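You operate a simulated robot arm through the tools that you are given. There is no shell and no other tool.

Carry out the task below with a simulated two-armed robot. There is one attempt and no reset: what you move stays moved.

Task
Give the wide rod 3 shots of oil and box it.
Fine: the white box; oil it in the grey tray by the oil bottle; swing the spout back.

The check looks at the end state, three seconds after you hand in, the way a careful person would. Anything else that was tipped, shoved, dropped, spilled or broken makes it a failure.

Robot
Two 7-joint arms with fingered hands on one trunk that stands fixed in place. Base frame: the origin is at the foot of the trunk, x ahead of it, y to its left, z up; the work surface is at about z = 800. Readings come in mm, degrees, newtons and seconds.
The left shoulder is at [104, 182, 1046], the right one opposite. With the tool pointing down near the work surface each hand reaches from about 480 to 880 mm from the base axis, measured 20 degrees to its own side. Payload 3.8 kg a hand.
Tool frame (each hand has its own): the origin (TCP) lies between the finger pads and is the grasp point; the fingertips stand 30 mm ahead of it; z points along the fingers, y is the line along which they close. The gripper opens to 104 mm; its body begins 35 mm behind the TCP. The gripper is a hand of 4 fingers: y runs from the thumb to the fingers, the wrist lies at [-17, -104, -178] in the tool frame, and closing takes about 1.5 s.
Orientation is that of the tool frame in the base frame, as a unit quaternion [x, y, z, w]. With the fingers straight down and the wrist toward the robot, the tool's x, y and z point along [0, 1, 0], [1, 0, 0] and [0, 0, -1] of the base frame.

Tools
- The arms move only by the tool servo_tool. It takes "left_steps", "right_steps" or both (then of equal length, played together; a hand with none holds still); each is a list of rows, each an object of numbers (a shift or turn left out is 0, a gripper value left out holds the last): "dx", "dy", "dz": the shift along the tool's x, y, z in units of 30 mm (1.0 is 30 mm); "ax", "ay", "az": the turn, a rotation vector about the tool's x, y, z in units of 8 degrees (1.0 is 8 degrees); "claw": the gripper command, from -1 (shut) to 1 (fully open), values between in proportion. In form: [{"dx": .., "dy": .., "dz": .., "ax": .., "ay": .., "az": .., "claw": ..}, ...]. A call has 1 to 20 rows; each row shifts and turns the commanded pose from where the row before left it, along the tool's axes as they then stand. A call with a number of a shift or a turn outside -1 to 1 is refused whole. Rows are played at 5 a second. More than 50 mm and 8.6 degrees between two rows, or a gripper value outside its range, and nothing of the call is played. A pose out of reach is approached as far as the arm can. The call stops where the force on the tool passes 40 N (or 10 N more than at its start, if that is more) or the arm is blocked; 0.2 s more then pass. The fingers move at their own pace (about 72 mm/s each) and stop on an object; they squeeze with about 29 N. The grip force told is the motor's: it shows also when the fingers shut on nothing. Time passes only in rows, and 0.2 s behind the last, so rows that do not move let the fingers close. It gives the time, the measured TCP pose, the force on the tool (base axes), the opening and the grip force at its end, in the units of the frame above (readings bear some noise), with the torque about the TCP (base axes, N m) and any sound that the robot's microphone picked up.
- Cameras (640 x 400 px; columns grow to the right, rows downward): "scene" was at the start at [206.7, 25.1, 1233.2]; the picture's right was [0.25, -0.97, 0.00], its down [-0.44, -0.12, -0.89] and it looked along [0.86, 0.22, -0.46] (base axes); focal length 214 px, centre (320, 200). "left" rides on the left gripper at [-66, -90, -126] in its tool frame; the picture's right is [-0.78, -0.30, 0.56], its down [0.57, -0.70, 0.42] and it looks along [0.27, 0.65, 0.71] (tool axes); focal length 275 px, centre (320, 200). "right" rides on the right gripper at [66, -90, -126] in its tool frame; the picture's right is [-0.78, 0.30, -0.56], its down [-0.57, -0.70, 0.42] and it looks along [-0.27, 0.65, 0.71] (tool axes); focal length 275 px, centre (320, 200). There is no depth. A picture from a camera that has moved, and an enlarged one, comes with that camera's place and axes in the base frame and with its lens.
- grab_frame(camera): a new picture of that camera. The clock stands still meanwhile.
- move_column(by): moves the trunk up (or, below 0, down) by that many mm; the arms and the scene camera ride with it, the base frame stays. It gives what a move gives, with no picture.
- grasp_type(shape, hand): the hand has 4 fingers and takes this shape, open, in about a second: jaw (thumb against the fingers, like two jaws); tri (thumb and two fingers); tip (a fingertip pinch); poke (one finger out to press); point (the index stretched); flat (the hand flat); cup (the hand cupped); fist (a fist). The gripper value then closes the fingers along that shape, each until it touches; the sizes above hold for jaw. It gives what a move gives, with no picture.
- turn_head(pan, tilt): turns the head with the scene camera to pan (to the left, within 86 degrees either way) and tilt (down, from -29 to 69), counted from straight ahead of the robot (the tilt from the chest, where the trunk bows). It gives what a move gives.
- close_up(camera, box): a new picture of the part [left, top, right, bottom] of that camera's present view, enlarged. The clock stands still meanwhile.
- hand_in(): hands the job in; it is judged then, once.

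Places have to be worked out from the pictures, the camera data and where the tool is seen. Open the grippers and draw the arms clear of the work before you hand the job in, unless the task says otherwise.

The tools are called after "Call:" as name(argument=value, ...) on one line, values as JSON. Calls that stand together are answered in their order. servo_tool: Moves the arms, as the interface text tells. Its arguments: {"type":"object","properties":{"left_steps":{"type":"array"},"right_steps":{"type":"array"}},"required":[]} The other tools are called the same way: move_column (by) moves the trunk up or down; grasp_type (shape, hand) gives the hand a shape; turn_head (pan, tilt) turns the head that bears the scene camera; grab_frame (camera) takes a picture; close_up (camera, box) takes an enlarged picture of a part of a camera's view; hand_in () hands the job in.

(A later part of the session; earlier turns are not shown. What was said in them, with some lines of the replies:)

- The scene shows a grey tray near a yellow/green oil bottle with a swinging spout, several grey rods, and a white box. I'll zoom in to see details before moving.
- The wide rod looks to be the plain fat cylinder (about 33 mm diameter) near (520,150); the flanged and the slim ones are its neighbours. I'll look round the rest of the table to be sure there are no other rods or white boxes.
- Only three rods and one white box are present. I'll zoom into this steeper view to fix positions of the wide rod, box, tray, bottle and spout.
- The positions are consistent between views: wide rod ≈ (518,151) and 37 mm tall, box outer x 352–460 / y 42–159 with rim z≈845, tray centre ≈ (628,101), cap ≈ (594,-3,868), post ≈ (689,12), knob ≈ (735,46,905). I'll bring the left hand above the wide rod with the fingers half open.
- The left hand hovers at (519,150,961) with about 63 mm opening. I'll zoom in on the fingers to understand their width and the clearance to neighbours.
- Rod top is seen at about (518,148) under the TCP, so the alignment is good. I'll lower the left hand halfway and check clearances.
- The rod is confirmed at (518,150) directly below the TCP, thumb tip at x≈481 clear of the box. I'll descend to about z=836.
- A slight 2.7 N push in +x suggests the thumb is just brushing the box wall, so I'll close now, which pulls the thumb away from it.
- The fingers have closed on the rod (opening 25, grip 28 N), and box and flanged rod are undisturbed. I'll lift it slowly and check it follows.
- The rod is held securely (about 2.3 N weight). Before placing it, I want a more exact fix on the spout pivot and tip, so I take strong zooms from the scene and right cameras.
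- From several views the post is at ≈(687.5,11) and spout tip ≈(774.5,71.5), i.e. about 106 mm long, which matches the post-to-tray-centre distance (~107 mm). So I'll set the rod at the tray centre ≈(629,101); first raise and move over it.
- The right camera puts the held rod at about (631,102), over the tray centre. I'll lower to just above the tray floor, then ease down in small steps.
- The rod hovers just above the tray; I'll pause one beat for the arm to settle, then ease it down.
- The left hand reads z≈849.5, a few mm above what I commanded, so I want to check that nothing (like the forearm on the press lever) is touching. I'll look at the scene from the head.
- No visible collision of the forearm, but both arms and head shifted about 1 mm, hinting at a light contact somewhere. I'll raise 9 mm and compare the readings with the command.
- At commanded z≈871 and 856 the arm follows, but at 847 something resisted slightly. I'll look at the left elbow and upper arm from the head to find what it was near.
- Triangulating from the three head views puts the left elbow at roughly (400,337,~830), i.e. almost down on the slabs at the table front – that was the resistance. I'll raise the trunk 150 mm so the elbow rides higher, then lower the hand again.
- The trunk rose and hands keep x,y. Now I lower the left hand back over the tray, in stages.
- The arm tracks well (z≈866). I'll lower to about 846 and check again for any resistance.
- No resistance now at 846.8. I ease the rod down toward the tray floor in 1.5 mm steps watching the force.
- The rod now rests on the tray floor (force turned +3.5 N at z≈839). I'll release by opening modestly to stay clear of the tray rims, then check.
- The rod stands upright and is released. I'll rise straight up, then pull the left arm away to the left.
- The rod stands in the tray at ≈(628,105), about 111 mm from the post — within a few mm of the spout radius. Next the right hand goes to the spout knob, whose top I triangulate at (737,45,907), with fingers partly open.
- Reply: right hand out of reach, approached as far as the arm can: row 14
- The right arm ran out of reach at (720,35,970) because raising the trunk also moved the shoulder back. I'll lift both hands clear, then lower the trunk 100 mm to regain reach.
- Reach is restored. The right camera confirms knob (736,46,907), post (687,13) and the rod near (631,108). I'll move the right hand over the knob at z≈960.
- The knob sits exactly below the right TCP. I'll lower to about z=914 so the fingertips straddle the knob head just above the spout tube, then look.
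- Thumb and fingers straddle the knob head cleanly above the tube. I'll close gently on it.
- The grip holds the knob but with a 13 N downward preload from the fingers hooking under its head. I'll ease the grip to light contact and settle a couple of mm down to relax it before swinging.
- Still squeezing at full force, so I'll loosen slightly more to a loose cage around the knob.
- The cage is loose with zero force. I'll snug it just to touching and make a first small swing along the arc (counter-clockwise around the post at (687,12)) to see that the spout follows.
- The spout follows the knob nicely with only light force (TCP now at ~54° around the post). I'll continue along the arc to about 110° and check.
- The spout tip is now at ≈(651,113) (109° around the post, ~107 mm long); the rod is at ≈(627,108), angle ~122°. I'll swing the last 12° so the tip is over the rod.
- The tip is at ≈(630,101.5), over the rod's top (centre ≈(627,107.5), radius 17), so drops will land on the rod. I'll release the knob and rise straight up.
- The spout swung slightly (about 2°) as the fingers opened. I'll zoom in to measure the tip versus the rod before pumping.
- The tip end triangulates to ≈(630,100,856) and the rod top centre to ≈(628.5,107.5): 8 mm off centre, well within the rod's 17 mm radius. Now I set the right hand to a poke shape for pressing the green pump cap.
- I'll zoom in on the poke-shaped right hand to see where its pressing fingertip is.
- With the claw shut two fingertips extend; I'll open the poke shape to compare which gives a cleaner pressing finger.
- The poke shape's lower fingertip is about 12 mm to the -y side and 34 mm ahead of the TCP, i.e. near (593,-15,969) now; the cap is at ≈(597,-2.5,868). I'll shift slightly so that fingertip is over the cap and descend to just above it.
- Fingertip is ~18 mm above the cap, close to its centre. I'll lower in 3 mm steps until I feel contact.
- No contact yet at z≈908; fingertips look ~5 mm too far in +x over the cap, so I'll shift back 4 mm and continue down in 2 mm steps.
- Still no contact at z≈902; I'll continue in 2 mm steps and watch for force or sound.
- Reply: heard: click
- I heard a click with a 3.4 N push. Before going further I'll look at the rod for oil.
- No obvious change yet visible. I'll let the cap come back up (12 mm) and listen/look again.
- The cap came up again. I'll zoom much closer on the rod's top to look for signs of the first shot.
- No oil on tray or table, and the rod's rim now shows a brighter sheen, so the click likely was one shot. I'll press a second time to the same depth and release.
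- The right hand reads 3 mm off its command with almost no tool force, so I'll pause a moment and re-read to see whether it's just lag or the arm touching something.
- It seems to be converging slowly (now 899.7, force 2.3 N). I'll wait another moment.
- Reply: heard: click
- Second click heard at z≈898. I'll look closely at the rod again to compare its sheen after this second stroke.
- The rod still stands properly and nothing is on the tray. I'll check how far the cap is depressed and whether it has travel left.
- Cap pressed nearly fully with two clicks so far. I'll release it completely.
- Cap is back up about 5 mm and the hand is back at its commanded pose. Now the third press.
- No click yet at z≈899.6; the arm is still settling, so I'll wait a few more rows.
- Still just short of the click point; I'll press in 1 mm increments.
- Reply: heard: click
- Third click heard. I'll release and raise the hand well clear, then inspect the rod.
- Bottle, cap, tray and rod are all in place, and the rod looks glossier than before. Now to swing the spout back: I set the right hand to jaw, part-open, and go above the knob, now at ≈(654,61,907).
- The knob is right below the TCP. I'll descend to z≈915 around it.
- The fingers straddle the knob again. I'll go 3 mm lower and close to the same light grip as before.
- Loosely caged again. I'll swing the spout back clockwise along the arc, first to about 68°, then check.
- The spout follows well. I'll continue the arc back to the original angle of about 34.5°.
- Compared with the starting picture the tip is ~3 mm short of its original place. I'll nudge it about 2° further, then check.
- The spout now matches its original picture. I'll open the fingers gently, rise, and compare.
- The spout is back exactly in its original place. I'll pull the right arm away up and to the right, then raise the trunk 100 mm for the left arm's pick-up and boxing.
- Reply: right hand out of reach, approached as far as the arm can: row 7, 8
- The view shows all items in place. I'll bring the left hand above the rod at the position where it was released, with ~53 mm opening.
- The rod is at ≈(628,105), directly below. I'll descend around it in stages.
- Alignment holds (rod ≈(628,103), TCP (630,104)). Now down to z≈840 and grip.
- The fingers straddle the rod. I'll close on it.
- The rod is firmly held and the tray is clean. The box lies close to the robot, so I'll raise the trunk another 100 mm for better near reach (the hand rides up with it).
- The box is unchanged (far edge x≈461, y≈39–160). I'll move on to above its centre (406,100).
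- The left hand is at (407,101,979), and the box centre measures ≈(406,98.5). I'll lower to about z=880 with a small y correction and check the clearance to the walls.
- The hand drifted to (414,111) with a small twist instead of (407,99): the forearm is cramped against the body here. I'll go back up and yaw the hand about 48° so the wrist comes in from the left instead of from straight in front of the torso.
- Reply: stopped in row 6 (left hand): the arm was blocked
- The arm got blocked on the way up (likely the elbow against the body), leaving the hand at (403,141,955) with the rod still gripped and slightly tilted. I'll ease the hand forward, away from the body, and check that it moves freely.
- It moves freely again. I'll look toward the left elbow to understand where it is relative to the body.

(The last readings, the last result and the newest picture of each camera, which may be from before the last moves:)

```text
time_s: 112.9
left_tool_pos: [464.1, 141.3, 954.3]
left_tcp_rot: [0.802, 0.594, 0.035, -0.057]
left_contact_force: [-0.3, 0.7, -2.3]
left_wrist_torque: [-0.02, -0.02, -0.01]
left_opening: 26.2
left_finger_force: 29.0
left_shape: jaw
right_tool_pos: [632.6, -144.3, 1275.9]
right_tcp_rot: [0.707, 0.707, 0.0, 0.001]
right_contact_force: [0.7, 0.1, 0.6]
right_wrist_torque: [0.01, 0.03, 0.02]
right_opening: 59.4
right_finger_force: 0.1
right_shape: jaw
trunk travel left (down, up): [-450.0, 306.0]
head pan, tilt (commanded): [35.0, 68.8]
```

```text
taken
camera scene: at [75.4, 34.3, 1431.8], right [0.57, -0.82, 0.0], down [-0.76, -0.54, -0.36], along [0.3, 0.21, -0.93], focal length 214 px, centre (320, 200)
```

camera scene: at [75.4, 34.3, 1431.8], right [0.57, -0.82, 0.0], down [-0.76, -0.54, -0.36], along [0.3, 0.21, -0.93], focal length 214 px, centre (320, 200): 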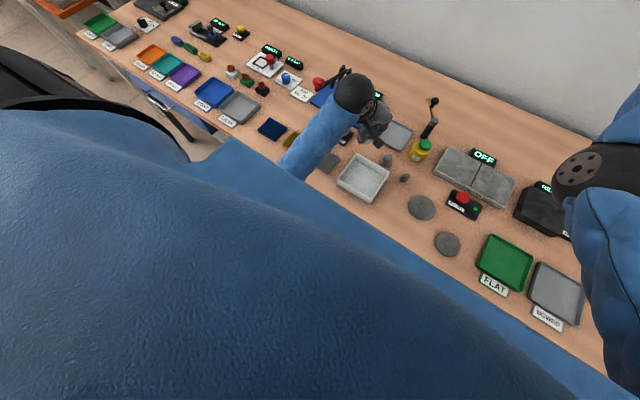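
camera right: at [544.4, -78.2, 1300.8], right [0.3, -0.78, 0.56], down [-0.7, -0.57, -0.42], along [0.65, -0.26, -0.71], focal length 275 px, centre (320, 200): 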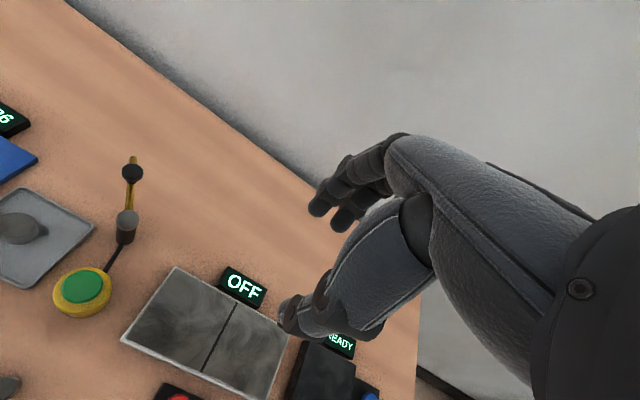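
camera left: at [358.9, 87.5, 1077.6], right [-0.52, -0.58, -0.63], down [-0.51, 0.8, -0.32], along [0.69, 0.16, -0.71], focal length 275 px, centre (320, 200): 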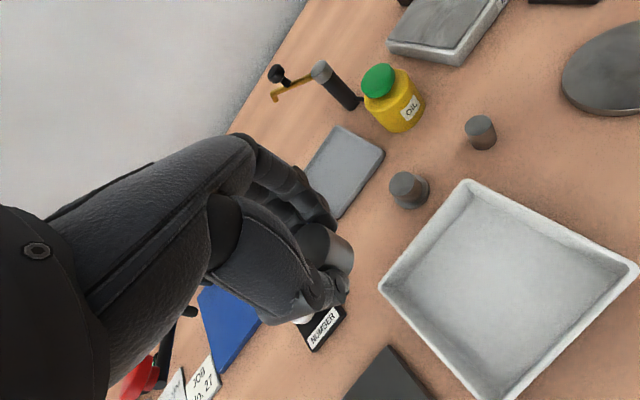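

The elbow is tucked in front of the torso, so approaching the box with the wrist in front of the body is cramped. I'll straighten the hand's tilt here and yaw it further (wrist toward the left), checking the arm stays free.

Call:
servo_tool(left_steps=[{"ax": -0.371, "ay": -0.897}, {"dz": -0.5}, {"az": 0.8}, {"az": 0.8}, {"az": 0.8}, {}, {}])

Call:
grab_frame(camera="left")

Call:
grab_frame(camera="scene")

```text
time_s: 114.5
left_tool_pos: [463.0, 140.9, 970.7]
left_tcp_rot: [0.892, 0.453, 0.0, 0.001]
left_contact_force: [-0.1, 0.1, -2.7]
left_wrist_torque: [-0.02, 0.01, -0.01]
left_opening: 26.3
left_finger_force: 28.8
left_shape: jaw
right_tool_pos: [634.1, -143.2, 1275.5]
right_tcp_rot: [0.706, 0.708, 0.0, 0.0]
right_contact_force: [-0.5, 0.1, -0.7]
right_wrist_torque: [0.01, 0.01, 0.0]
right_opening: 59.6
right_finger_force: 0.1
right_shape: jaw
trunk travel left (down, up): [-450.0, 306.0]
head pan, tilt (commanded): [35.0, 68.8]
```

```text
taken
camera left: at [350.2, 141.0, 1097.3], right [-0.7, -0.45, -0.56], down [-0.23, 0.88, -0.43], along [0.68, -0.17, -0.71], focal length 275 px, centre (320, 200)
```

left: 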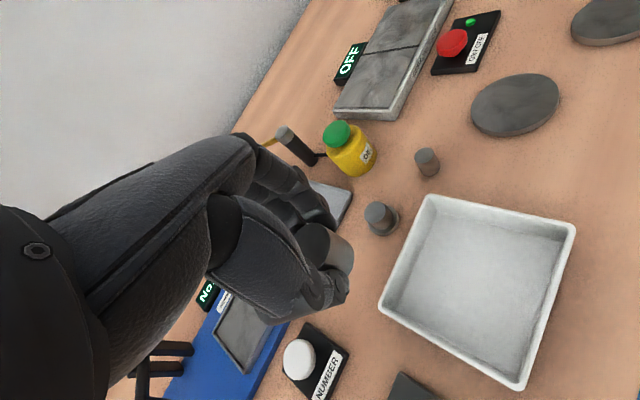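

```text
taken
camera scene: at [75.5, 34.5, 1431.8], right [0.57, -0.82, 0.0], down [-0.76, -0.54, -0.36], along [0.3, 0.21, -0.93], focal length 214 px, centre (320, 200)
```

scene: 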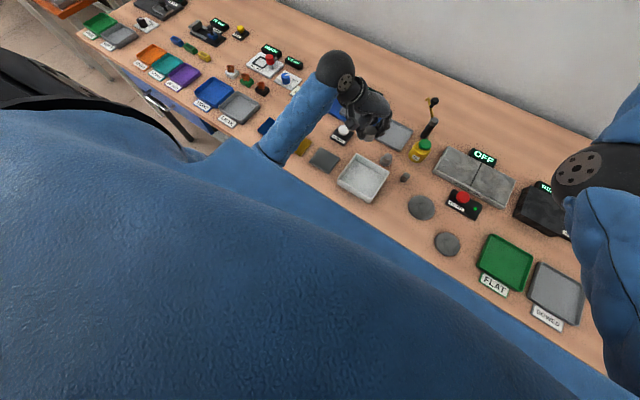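

The hand is now upright with 36° yaw and tracks precisely. I'll yaw another ~29°.

Call:
servo_tool(left_steps=[{"az": 0.9}, {"az": 0.9}, {"az": 0.9}, {"az": 0.9}, {}, {}])

Call:
grab_frame(camera="left")

Call:
turn_head(pan=15, tilt=62)

Call:
grab_frame(camera="scene")

```text
time_s: 115.9
left_tool_pos: [463.3, 140.9, 969.6]
left_tcp_rot: [0.976, 0.217, 0.001, 0.0]
left_contact_force: [0.2, 1.4, -1.8]
left_wrist_torque: [0.01, -0.02, -0.03]
left_opening: 26.5
left_finger_force: 28.9
left_shape: jaw
right_tool_pos: [633.6, -143.6, 1276.4]
right_tcp_rot: [0.707, 0.708, 0.0, 0.0]
right_contact_force: [-0.2, 0.5, -0.7]
right_wrist_torque: [0.01, -0.07, -0.03]
right_opening: 59.7
right_finger_force: 0.0
right_shape: jaw
trunk travel left (down, up): [-450.0, 306.0]
head pan, tilt (commanded): [35.0, 68.8]
```

```text
taken
camera left: at [364.0, 194.8, 1097.5], right [-0.83, -0.06, -0.56], down [0.22, 0.88, -0.43], along [0.52, -0.48, -0.71], focal length 275 px, centre (320, 200)
```

left: 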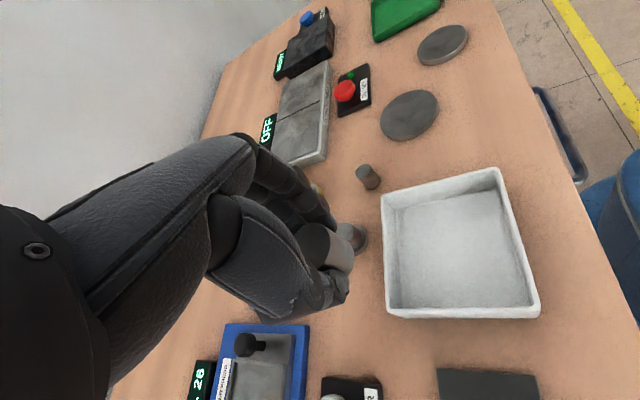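

```text
time_s: 116.7
left_tool_pos: [462.3, 141.5, 969.9]
left_tcp_rot: [0.976, 0.217, 0.0, 0.001]
left_contact_force: [-0.1, 0.0, -2.9]
left_wrist_torque: [-0.02, -0.03, 0.03]
left_opening: 26.1
left_finger_force: 29.2
left_shape: jaw
right_tool_pos: [633.9, -143.2, 1276.1]
right_tcp_rot: [0.706, 0.708, 0.001, 0.0]
right_contact_force: [0.9, -0.5, -0.2]
right_wrist_torque: [0.0, 0.03, 0.0]
right_opening: 59.4
right_finger_force: 0.1
right_shape: jaw
trunk travel left (down, up): [-450.0, 306.0]
head pan, tilt (commanded): [15.0, 62.0]
```

```text
taken
camera scene: at [91.7, 19.0, 1438.9], right [0.26, -0.97, 0.0], down [-0.85, -0.23, -0.47], along [0.45, 0.12, -0.88], focal length 214 px, centre (320, 200)
```

scene: 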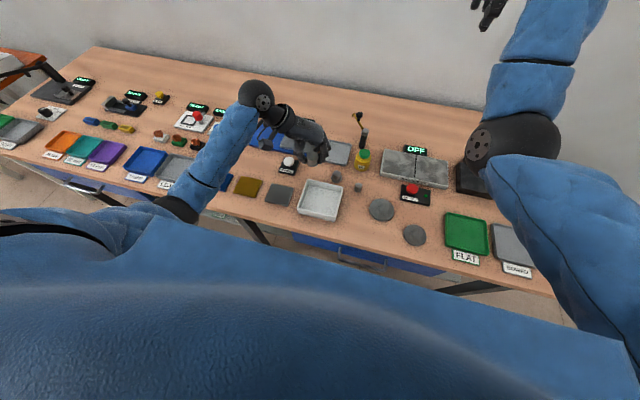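

The arm is now comfortably outside the body at 65° yaw. I'll yaw ~20° more so the hand lines up with the box, then move above the box centre ≈(407,101).

Call:
servo_tool(left_steps=[{"az": 0.85}, {"az": 0.85}, {"az": 0.85}, {}, {}])

Call:
servo_tool(left_steps=[{"dx": -0.4925, "dy": 0.294}, {"dx": -0.4925, "dy": 0.294}, {"dx": -0.4925, "dy": 0.294}, {"dx": -0.4925, "dy": 0.294}, {}, {}])

Call:
grab_frame(camera="left")

Call:
close_up(camera="scene", box=[180, 60, 400, 260])

```text
time_s: 117.9
left_tool_pos: [462.2, 141.0, 969.3]
left_tcp_rot: [0.999, 0.04, 0.0, 0.002]
left_contact_force: [-0.2, -0.9, -1.9]
left_wrist_torque: [0.01, 0.02, 0.05]
left_opening: 26.2
left_finger_force: 28.9
left_shape: jaw
right_tool_pos: [632.7, -143.6, 1276.5]
right_tcp_rot: [0.707, 0.708, 0.0, 0.0]
right_contact_force: [0.4, 0.7, 0.1]
right_wrist_torque: [-0.02, -0.02, -0.02]
right_opening: 59.6
right_finger_force: 0.1
right_shape: jaw
trunk travel left (down, up): [-450.0, 306.0]
head pan, tilt (commanded): [15.0, 62.0]
```

```text
time_s: 119.3
left_tool_pos: [407.0, 100.9, 969.7]
left_tcp_rot: [0.999, 0.041, 0.0, 0.0]
left_contact_force: [0.0, -0.4, -2.1]
left_wrist_torque: [0.0, -0.03, 0.01]
left_opening: 26.1
left_finger_force: 29.0
left_shape: jaw
right_tool_pos: [634.2, -144.0, 1276.2]
right_tcp_rot: [0.706, 0.708, 0.001, 0.0]
right_contact_force: [0.0, 0.1, -0.1]
right_wrist_torque: [0.01, -0.02, 0.0]
right_opening: 59.5
right_finger_force: 0.0
right_shape: jaw
trunk travel left (down, up): [-450.0, 306.0]
head pan, tilt (commanded): [15.0, 62.0]
```

```text
taken
camera left: at [332.6, 185.3, 1096.7], right [-0.8, 0.23, -0.56], down [0.51, 0.74, -0.43], along [0.32, -0.63, -0.71], focal length 275 px, centre (320, 200)
```

left: 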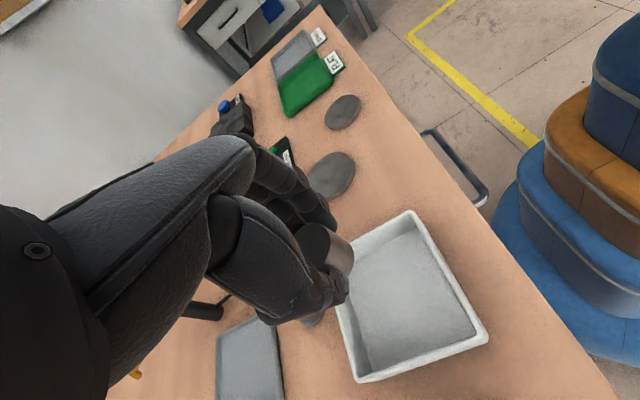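

```text
2.00 times, centred on (290, 160) of scene
camera zoom: at [91.6, 18.8, 1438.9], right [0.26, -0.97, 0.0], down [-0.85, -0.23, -0.47], along [0.45, 0.12, -0.88], focal length 429 px, centre (380, 280)
```

zoom: 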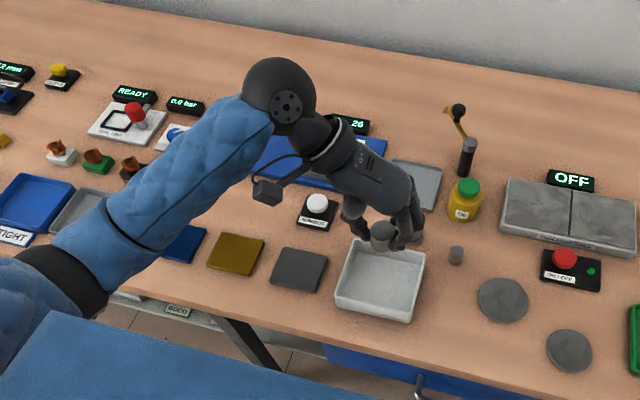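

The arm tracks precisely now: TCP (407,101) with box centre ≈(406,101). I'll lower to about z=880 and check.

Call:
servo_tool(left_steps=[{"dz": 0.5}, {"dz": 0.5}, {"dz": 0.5}, {"dz": 0.5}, {"dz": 0.5}, {"dz": 0.5}, {}, {}])

Call:
grab_frame(camera="left")

Call:
close_up(camera="scene", box=[180, 80, 400, 260])

```text
time_s: 121.1
left_tool_pos: [407.9, 100.9, 879.1]
left_tcp_rot: [0.999, 0.04, 0.001, 0.001]
left_contact_force: [0.2, -0.3, -3.2]
left_wrist_torque: [0.0, 0.04, 0.0]
left_opening: 26.3
left_finger_force: 29.4
left_shape: jaw
right_tool_pos: [633.8, -143.3, 1275.8]
right_tcp_rot: [0.707, 0.707, 0.0, 0.0]
right_contact_force: [0.7, -0.2, -0.3]
right_wrist_torque: [-0.01, -0.02, -0.03]
right_opening: 59.6
right_finger_force: 0.1
right_shape: jaw
trunk travel left (down, up): [-450.0, 306.0]
head pan, tilt (commanded): [15.0, 62.0]
```

```text
taken
camera left: at [332.6, 185.5, 1007.0], right [-0.8, 0.23, -0.56], down [0.51, 0.74, -0.43], along [0.32, -0.63, -0.71], focal length 275 px, centre (320, 200)
```

left: 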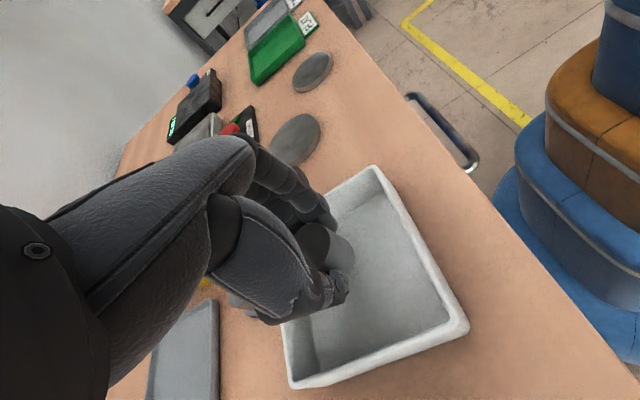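

```text
2.22 times, centred on (290, 170) of scene
camera zoom: at [91.8, 18.9, 1438.9], right [0.26, -0.97, 0.0], down [-0.85, -0.23, -0.47], along [0.45, 0.12, -0.88], focal length 477 px, centre (387, 267)
```

zoom: 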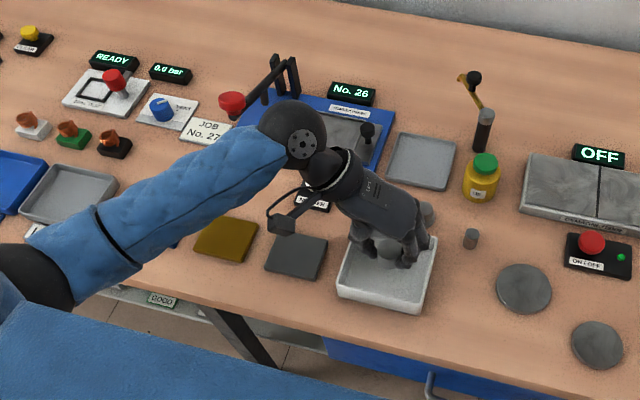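

All clear inside the box walls. I'll lower to ~848 and then ease down in small steps until the rod touches the box floor.

Call:
servo_tool(left_steps=[{"dz": 0.35}, {"dz": 0.35}, {"dz": 0.3}, {}])

Call:
grab_frame(camera="left")

Call:
close_up(camera="scene", box=[270, 130, 370, 230])

```text
time_s: 122.1
left_tool_pos: [406.8, 101.0, 848.8]
left_tcp_rot: [0.999, 0.039, 0.0, 0.001]
left_contact_force: [-0.2, 0.2, -1.5]
left_wrist_torque: [-0.02, 0.02, 0.0]
left_opening: 26.1
left_finger_force: 29.0
left_shape: jaw
right_tool_pos: [633.5, -144.4, 1275.6]
right_tcp_rot: [0.707, 0.708, 0.0, 0.0]
right_contact_force: [0.5, 0.4, 0.6]
right_wrist_torque: [0.0, -0.03, -0.01]
right_opening: 59.5
right_finger_force: 0.2
right_shape: jaw
trunk travel left (down, up): [-450.0, 306.0]
head pan, tilt (commanded): [15.0, 62.0]
```

```text
taken
camera left: at [333.2, 185.6, 976.5], right [-0.8, 0.23, -0.56], down [0.51, 0.74, -0.43], along [0.32, -0.63, -0.71], focal length 275 px, centre (320, 200)
```

left: 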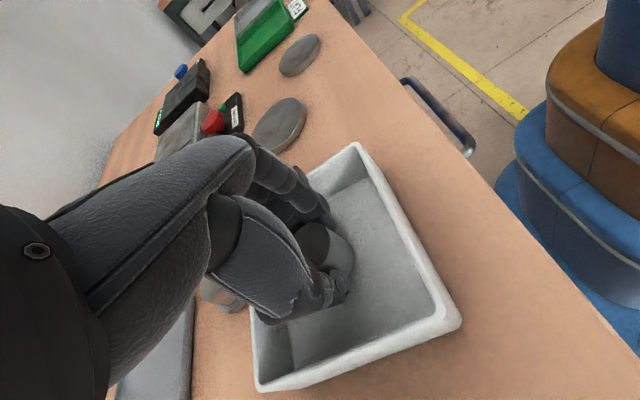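

```text
4.00 times, centred on (320, 180) of scene
camera zoom: at [91.7, 18.9, 1438.9], right [0.26, -0.97, 0.0], down [-0.85, -0.23, -0.47], along [0.45, 0.12, -0.88], focal length 858 px, centre (320, 280)
```

zoom: 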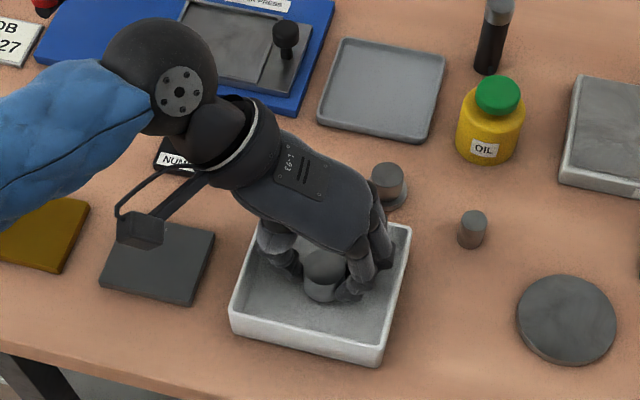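

Fingers are inside the box with room on all sides. Easing down now.

Call:
servo_tool(left_steps=[{"dz": 0.06}, {"dz": 0.06}, {"dz": 0.04}, {}])

Call:
servo_tool(left_steps=[{"dz": 0.04}, {"dz": 0.04}, {}])

```text
time_s: 123.1
left_tool_pos: [406.9, 102.1, 844.6]
left_tcp_rot: [0.999, 0.041, 0.001, 0.0]
left_contact_force: [-0.4, 0.3, -2.3]
left_wrist_torque: [0.01, 0.01, 0.0]
left_opening: 26.2
left_finger_force: 29.0
left_shape: jaw
right_tool_pos: [634.5, -142.9, 1275.1]
right_tcp_rot: [0.707, 0.707, 0.0, 0.0]
right_contact_force: [1.0, 0.1, 0.6]
right_wrist_torque: [0.02, 0.0, -0.02]
right_opening: 59.6
right_finger_force: 0.1
right_shape: jaw
trunk travel left (down, up): [-450.0, 306.0]
head pan, tilt (commanded): [15.0, 62.0]
```

```text
time_s: 123.9
left_tool_pos: [407.1, 100.9, 841.9]
left_tcp_rot: [0.999, 0.04, 0.0, 0.001]
left_contact_force: [0.4, 0.5, -2.5]
left_wrist_torque: [0.0, -0.03, 0.01]
left_opening: 26.2
left_finger_force: 29.1
left_shape: jaw
right_tool_pos: [632.6, -143.2, 1276.0]
right_tcp_rot: [0.706, 0.708, 0.0, 0.0]
right_contact_force: [-1.6, -1.2, 0.1]
right_wrist_torque: [0.01, 0.02, -0.01]
right_opening: 59.5
right_finger_force: 0.1
right_shape: jaw
trunk travel left (down, up): [-450.0, 306.0]
head pan, tilt (commanded): [15.0, 62.0]
```

Not touching yet at 842; two more small steps.

Call:
servo_tool(left_steps=[{"dz": 0.04}, {}])

Call:
servo_tool(left_steps=[{"dz": 0.03}, {}])

```text
time_s: 124.5
left_tool_pos: [407.0, 102.3, 841.3]
left_tcp_rot: [0.999, 0.04, 0.001, 0.001]
left_contact_force: [-0.7, -0.1, -1.0]
left_wrist_torque: [0.0, 0.02, -0.02]
left_opening: 26.3
left_finger_force: 28.9
left_shape: jaw
right_tool_pos: [633.9, -143.4, 1276.6]
right_tcp_rot: [0.707, 0.708, 0.0, 0.0]
right_contact_force: [0.4, 1.1, 0.5]
right_wrist_torque: [-0.02, 0.01, -0.04]
right_opening: 59.5
right_finger_force: 0.1
right_shape: jaw
trunk travel left (down, up): [-450.0, 306.0]
head pan, tilt (commanded): [15.0, 62.0]
```

```text
time_s: 125.1
left_tool_pos: [406.4, 99.9, 841.1]
left_tcp_rot: [0.999, 0.04, 0.001, 0.001]
left_contact_force: [-1.2, 0.8, 1.9]
left_wrist_torque: [-0.07, 0.01, 0.0]
left_opening: 26.3
left_finger_force: 28.9
left_shape: jaw
right_tool_pos: [633.4, -144.8, 1276.8]
right_tcp_rot: [0.706, 0.708, 0.0, 0.0]
right_contact_force: [0.4, -0.4, 0.2]
right_wrist_torque: [0.04, -0.01, -0.02]
right_opening: 59.3
right_finger_force: 0.1
right_shape: jaw
trunk travel left (down, up): [-450.0, 306.0]
head pan, tilt (commanded): [15.0, 62.0]
```

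The force reversed to +1.9 N, so the rod is resting on the box floor. I'll open gently to ~50 mm and check.

Call:
servo_tool(left_steps=[{"claw": -0.4}, {"claw": -0.25}, {"claw": -0.1}, {"claw": -0.05}, {}, {}])

Call:
close_up(camera="left", box=[200, 120, 480, 400])

Call:
close_up(camera="scene", box=[270, 130, 370, 230])

```text
time_s: 126.5
left_tool_pos: [407.6, 100.5, 840.4]
left_tcp_rot: [0.999, 0.04, 0.002, 0.002]
left_contact_force: [0.1, -0.7, -0.6]
left_wrist_torque: [-0.01, -0.02, 0.01]
left_opening: 48.9
left_finger_force: 0.0
left_shape: jaw
right_tool_pos: [633.2, -144.8, 1275.8]
right_tcp_rot: [0.707, 0.707, 0.001, 0.001]
right_contact_force: [0.2, -0.1, 0.1]
right_wrist_torque: [0.05, 0.01, 0.03]
right_opening: 59.5
right_finger_force: 0.1
right_shape: jaw
trunk travel left (down, up): [-450.0, 306.0]
head pan, tilt (commanded): [15.0, 62.0]
```

```text
1.43 times, centred on (340, 260) of left
camera zoom: at [332.8, 185.4, 967.5], right [-0.8, 0.23, -0.56], down [0.51, 0.74, -0.43], along [0.32, -0.63, -0.71], focal length 393 px, centre (291, 114)
```

zoom: 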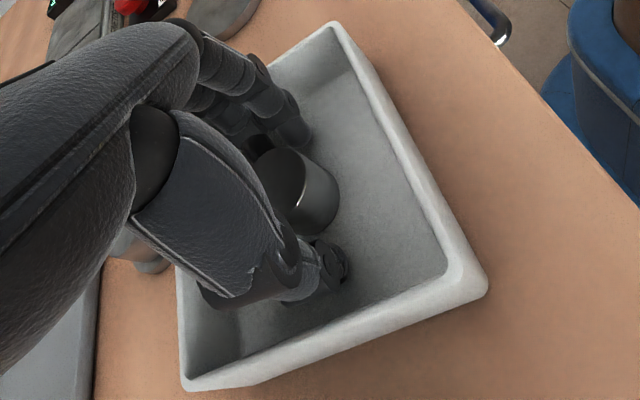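

```text
4.00 times, centred on (320, 180) of scene
camera zoom: at [91.6, 18.8, 1438.9], right [0.26, -0.97, 0.0], down [-0.85, -0.23, -0.47], along [0.45, 0.12, -0.88], focal length 858 px, centre (320, 280)
```

zoom: 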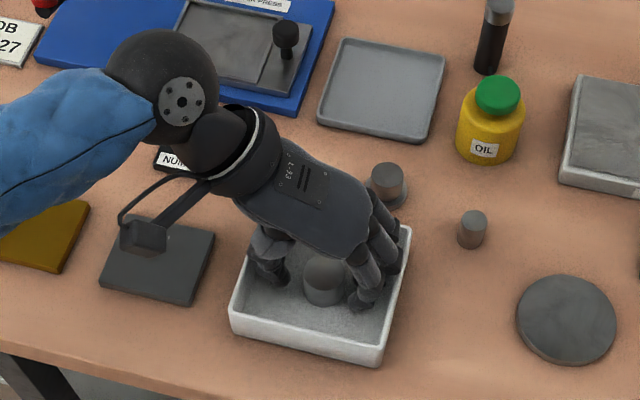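

The rod stands free in the box, fingers clear of walls. I'll rise straight up slowly.

Call:
servo_tool(left_steps=[{"dz": -0.15}, {"dz": -0.25}, {"dz": -0.35}, {"dz": -0.45}, {"dz": -0.5}, {"dz": -0.5}, {"dz": -0.5}, {"dz": -0.5}, {"dz": -0.5}, {"dz": -0.5}, {}])

Call:
close_up(camera="left", box=[200, 120, 520, 400])

Call:
close_up(camera="scene", box=[270, 130, 370, 230])

```text
time_s: 128.9
left_tool_pos: [406.8, 102.1, 965.4]
left_tcp_rot: [0.999, 0.04, 0.001, 0.001]
left_contact_force: [-0.1, 0.5, -0.3]
left_wrist_torque: [0.0, 0.0, 0.01]
left_opening: 48.8
left_finger_force: 0.1
left_shape: jaw
right_tool_pos: [633.5, -144.1, 1276.9]
right_tcp_rot: [0.706, 0.708, 0.0, 0.0]
right_contact_force: [-0.2, 0.1, -0.4]
right_wrist_torque: [0.0, 0.01, -0.01]
right_opening: 59.6
right_finger_force: 0.1
right_shape: jaw
trunk travel left (down, up): [-450.0, 306.0]
head pan, tilt (commanded): [15.0, 62.0]
```

```text
1.43 times, centred on (360, 260) of left
camera zoom: at [332.9, 186.0, 1093.6], right [-0.8, 0.23, -0.56], down [0.51, 0.74, -0.43], along [0.32, -0.63, -0.71], focal length 393 px, centre (263, 114)
```

zoom: 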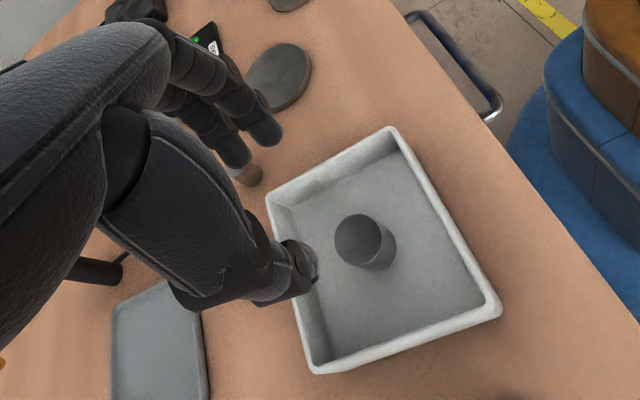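

```text
4.00 times, centred on (320, 180) of scene
camera zoom: at [91.6, 18.9, 1438.9], right [0.26, -0.97, 0.0], down [-0.85, -0.23, -0.47], along [0.45, 0.12, -0.88], focal length 858 px, centre (320, 280)
```

zoom: 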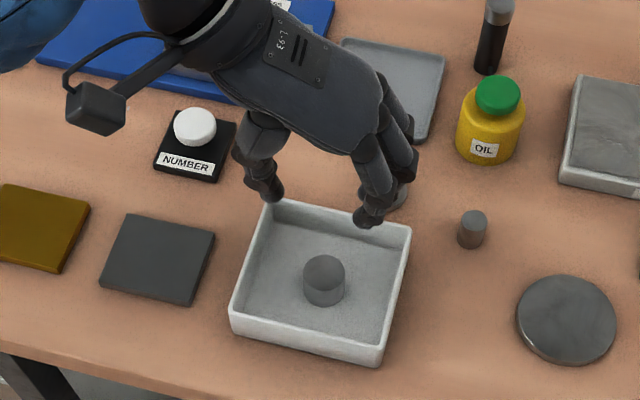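

The wide rod stands upright in the white box. I'll raise the left arm, draw it clear to the left and open both grippers fully.

Call:
servo_tool(left_steps=[{"dz": -0.7}, {"dz": -0.8}, {"dz": -0.8}, {"dz": -0.8}, {"dz": -0.8}, {"dz": -0.8, "dy": -0.4, "dx": 0.2, "claw": 1}, {"dy": -0.6, "dx": 0.3}, {"dy": -0.7, "dx": 0.3}, {"dy": -0.7, "dx": 0.3}, {"dy": -0.7, "dx": 0.3}, {"dy": -0.7}, {}, {}], right_steps=[{}, {}, {}, {}, {"claw": 1}, {}, {}, {}, {}, {}, {}, {}, {}])

Call:
turn_head(pan=10, tilt=52)

Call:
grab_frame(camera="scene")

Call:
grab_frame(camera="left")

Call:
grab_frame(camera="right")

```text
time_s: 131.7
left_tool_pos: [440.0, 218.9, 1108.4]
left_tcp_rot: [0.999, 0.042, 0.0, 0.001]
left_contact_force: [1.0, 0.3, 0.0]
left_wrist_torque: [-0.02, 0.01, -0.03]
left_opening: 103.8
left_finger_force: 0.1
left_shape: jaw
right_tool_pos: [634.5, -144.2, 1276.1]
right_tcp_rot: [0.707, 0.708, -0.001, 0.001]
right_contact_force: [1.1, 0.5, 0.7]
right_wrist_torque: [0.02, -0.01, 0.0]
right_opening: 103.7
right_finger_force: 0.0
right_shape: jaw
trunk travel left (down, up): [-450.0, 306.0]
head pan, tilt (commanded): [15.0, 62.0]
```

```text
time_s: 132.5
left_tool_pos: [440.0, 218.4, 1107.5]
left_tcp_rot: [0.999, 0.04, 0.001, 0.0]
left_contact_force: [-0.3, 0.0, 0.6]
left_wrist_torque: [0.03, -0.01, 0.01]
left_opening: 104.0
left_finger_force: 0.1
left_shape: jaw
right_tool_pos: [633.7, -144.5, 1275.7]
right_tcp_rot: [0.706, 0.708, 0.0, 0.0]
right_contact_force: [0.5, 0.8, 0.9]
right_wrist_torque: [-0.02, -0.02, 0.0]
right_opening: 103.6
right_finger_force: 0.1
right_shape: jaw
trunk travel left (down, up): [-450.0, 306.0]
head pan, tilt (commanded): [10.0, 52.0]
```

```text
taken
camera scene: at [103.4, 15.2, 1451.1], right [0.17, -0.98, 0.0], down [-0.78, -0.14, -0.61], along [0.61, 0.11, -0.79], focal length 214 px, centre (320, 200)
```

scene: 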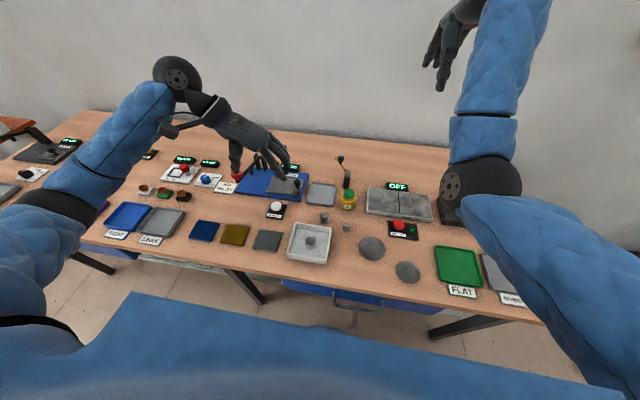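

```text
taken
camera left: at [366.1, 302.4, 1234.9], right [-0.8, 0.23, -0.56], down [0.51, 0.74, -0.43], along [0.32, -0.63, -0.71], focal length 275 px, centre (320, 200)
```

left: 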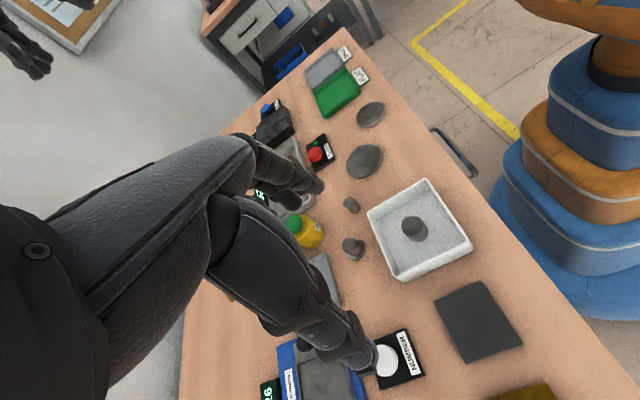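

```text
taken
camera right: at [543.6, -78.2, 1401.6], right [0.3, -0.78, 0.56], down [-0.7, -0.57, -0.42], along [0.65, -0.26, -0.71], focal length 275 px, centre (320, 200)
```

right: 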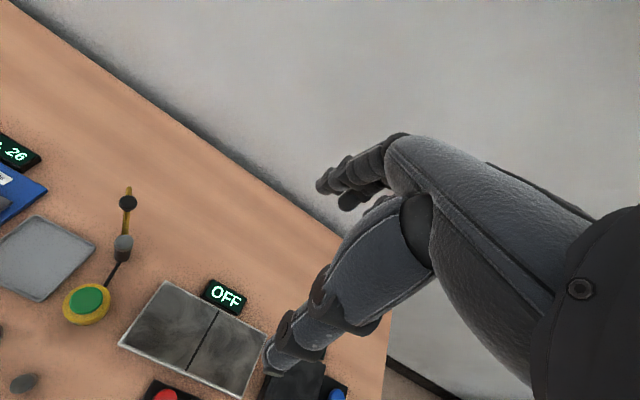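

Everything appears in order. I'll zoom in on the work area once more to verify the slabs, box, rod, tray and spout against the starting layout.

Call:
close_up(camera="scene", box=[180, 190, 340, 290])

Call:
close_up(camera="scene", box=[250, 140, 450, 270])

Call:
close_up(camera="left", box=[340, 160, 500, 300])

```text
4.00 times, centred on (260, 240) of scene
camera zoom: at [103.4, 15.2, 1451.1], right [0.17, -0.98, 0.0], down [-0.78, -0.14, -0.61], along [0.61, 0.11, -0.79], focal length 858 px, centre (560, 40)
```

zoom: 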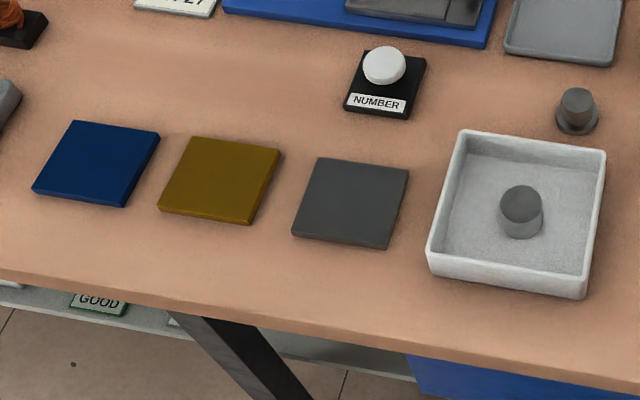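

```text
3.08 times, centred on (350, 205) of scene
camera zoom: at [103.4, 15.2, 1451.1], right [0.17, -0.98, 0.0], down [-0.78, -0.14, -0.61], along [0.61, 0.11, -0.79], focal length 660 px, centre (228, 185)
```

zoom: 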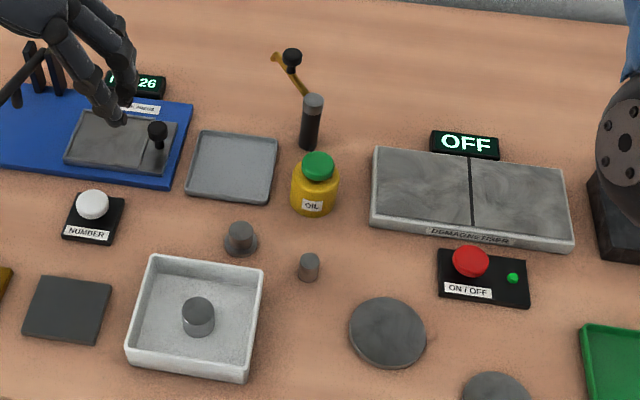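

```text
2.86 times, centred on (420, 230) of left
camera zoom: at [366.1, 302.4, 1234.9], right [-0.8, 0.23, -0.56], down [0.51, 0.74, -0.43], along [0.32, -0.63, -0.71], focal length 786 px, centre (34, 114)
```

zoom: 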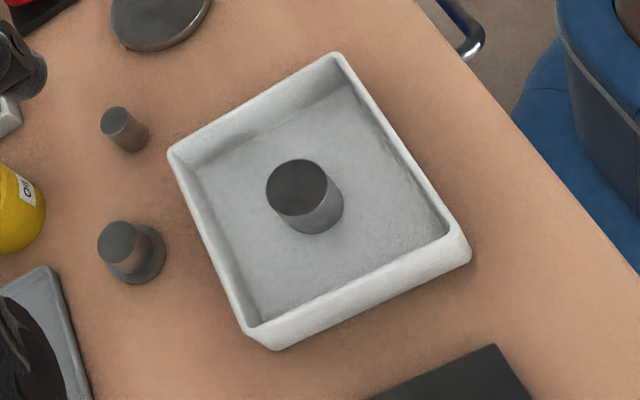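

All items match the starting layout, the spout is back, and the oiled wide rod stands in the white box. I'll move the left arm a little further up and away before handing in.

Call:
servo_tool(left_steps=[{"dz": -0.6}, {"dz": -0.6}, {"dz": -0.6, "dy": -0.4}, {"dy": -0.6}, {"dy": -0.6}, {"dy": -0.6}, {}, {}])

Call:
grab_frame(camera="scene")

```text
time_s: 134.3
left_tool_pos: [434.0, 283.7, 1163.3]
left_tcp_rot: [0.999, 0.041, 0.001, 0.001]
left_contact_force: [-0.8, -0.4, -1.2]
left_wrist_torque: [0.01, 0.0, -0.01]
left_opening: 103.8
left_finger_force: 0.1
left_shape: jaw
right_tool_pos: [633.3, -143.5, 1275.5]
right_tcp_rot: [0.707, 0.708, -0.001, 0.0]
right_contact_force: [-0.3, -0.7, 0.5]
right_wrist_torque: [0.03, 0.0, 0.02]
right_opening: 103.6
right_finger_force: 0.2
right_shape: jaw
trunk travel left (down, up): [-450.0, 306.0]
head pan, tilt (commanded): [10.0, 52.0]
```

```text
taken
camera scene: at [103.3, 15.5, 1451.1], right [0.17, -0.98, 0.0], down [-0.78, -0.14, -0.62], along [0.61, 0.11, -0.79], focal length 214 px, centre (320, 200)
```

scene: 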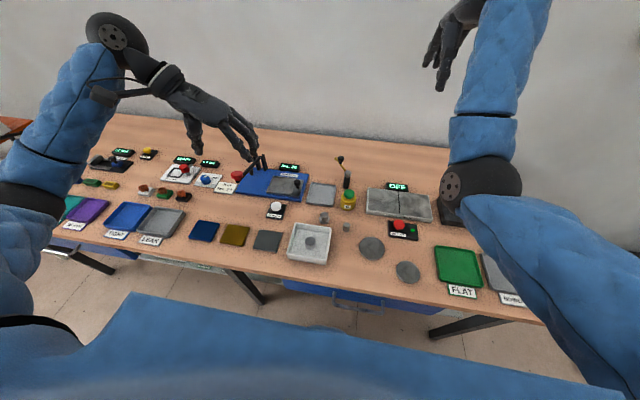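

Both arms are clear with the grippers open. The rod had three pump strokes and stands in the white box, and the spout is back at its original place. I hand in the job.

Call:
hand_in()

```text
The job is handed in.
```

The wide rod got three pump strokes in the grey tray by the oil bottle. It now stands upright in the white box, and the spout is back where it started.

- **Oil:** I heard one pump click for each of the three presses. I couldn't actually see oil on the rod beyond a slightly brighter sheen. The spout tip was about 8 mm off the rod's centre, well within its roughly 17 mm radius, and the tray and table stayed clean.
- **Possible contact with other items:**
  - The left thumb brushed the white box lightly while picking up the rod. I saw no movement of the box.
  - The left arm also met slight resistance once. I think the elbow touched the flat plates at the front of the table. They look to be in place, though I can only judge that to within a few millimetres.
- **Box placement:** The left arm jammed on the first approach to the box, probably against the robot's own body. I kept hold of the rod, turned the hand and came in from the left instead.

Both grippers are open and the arms are clear of the work.
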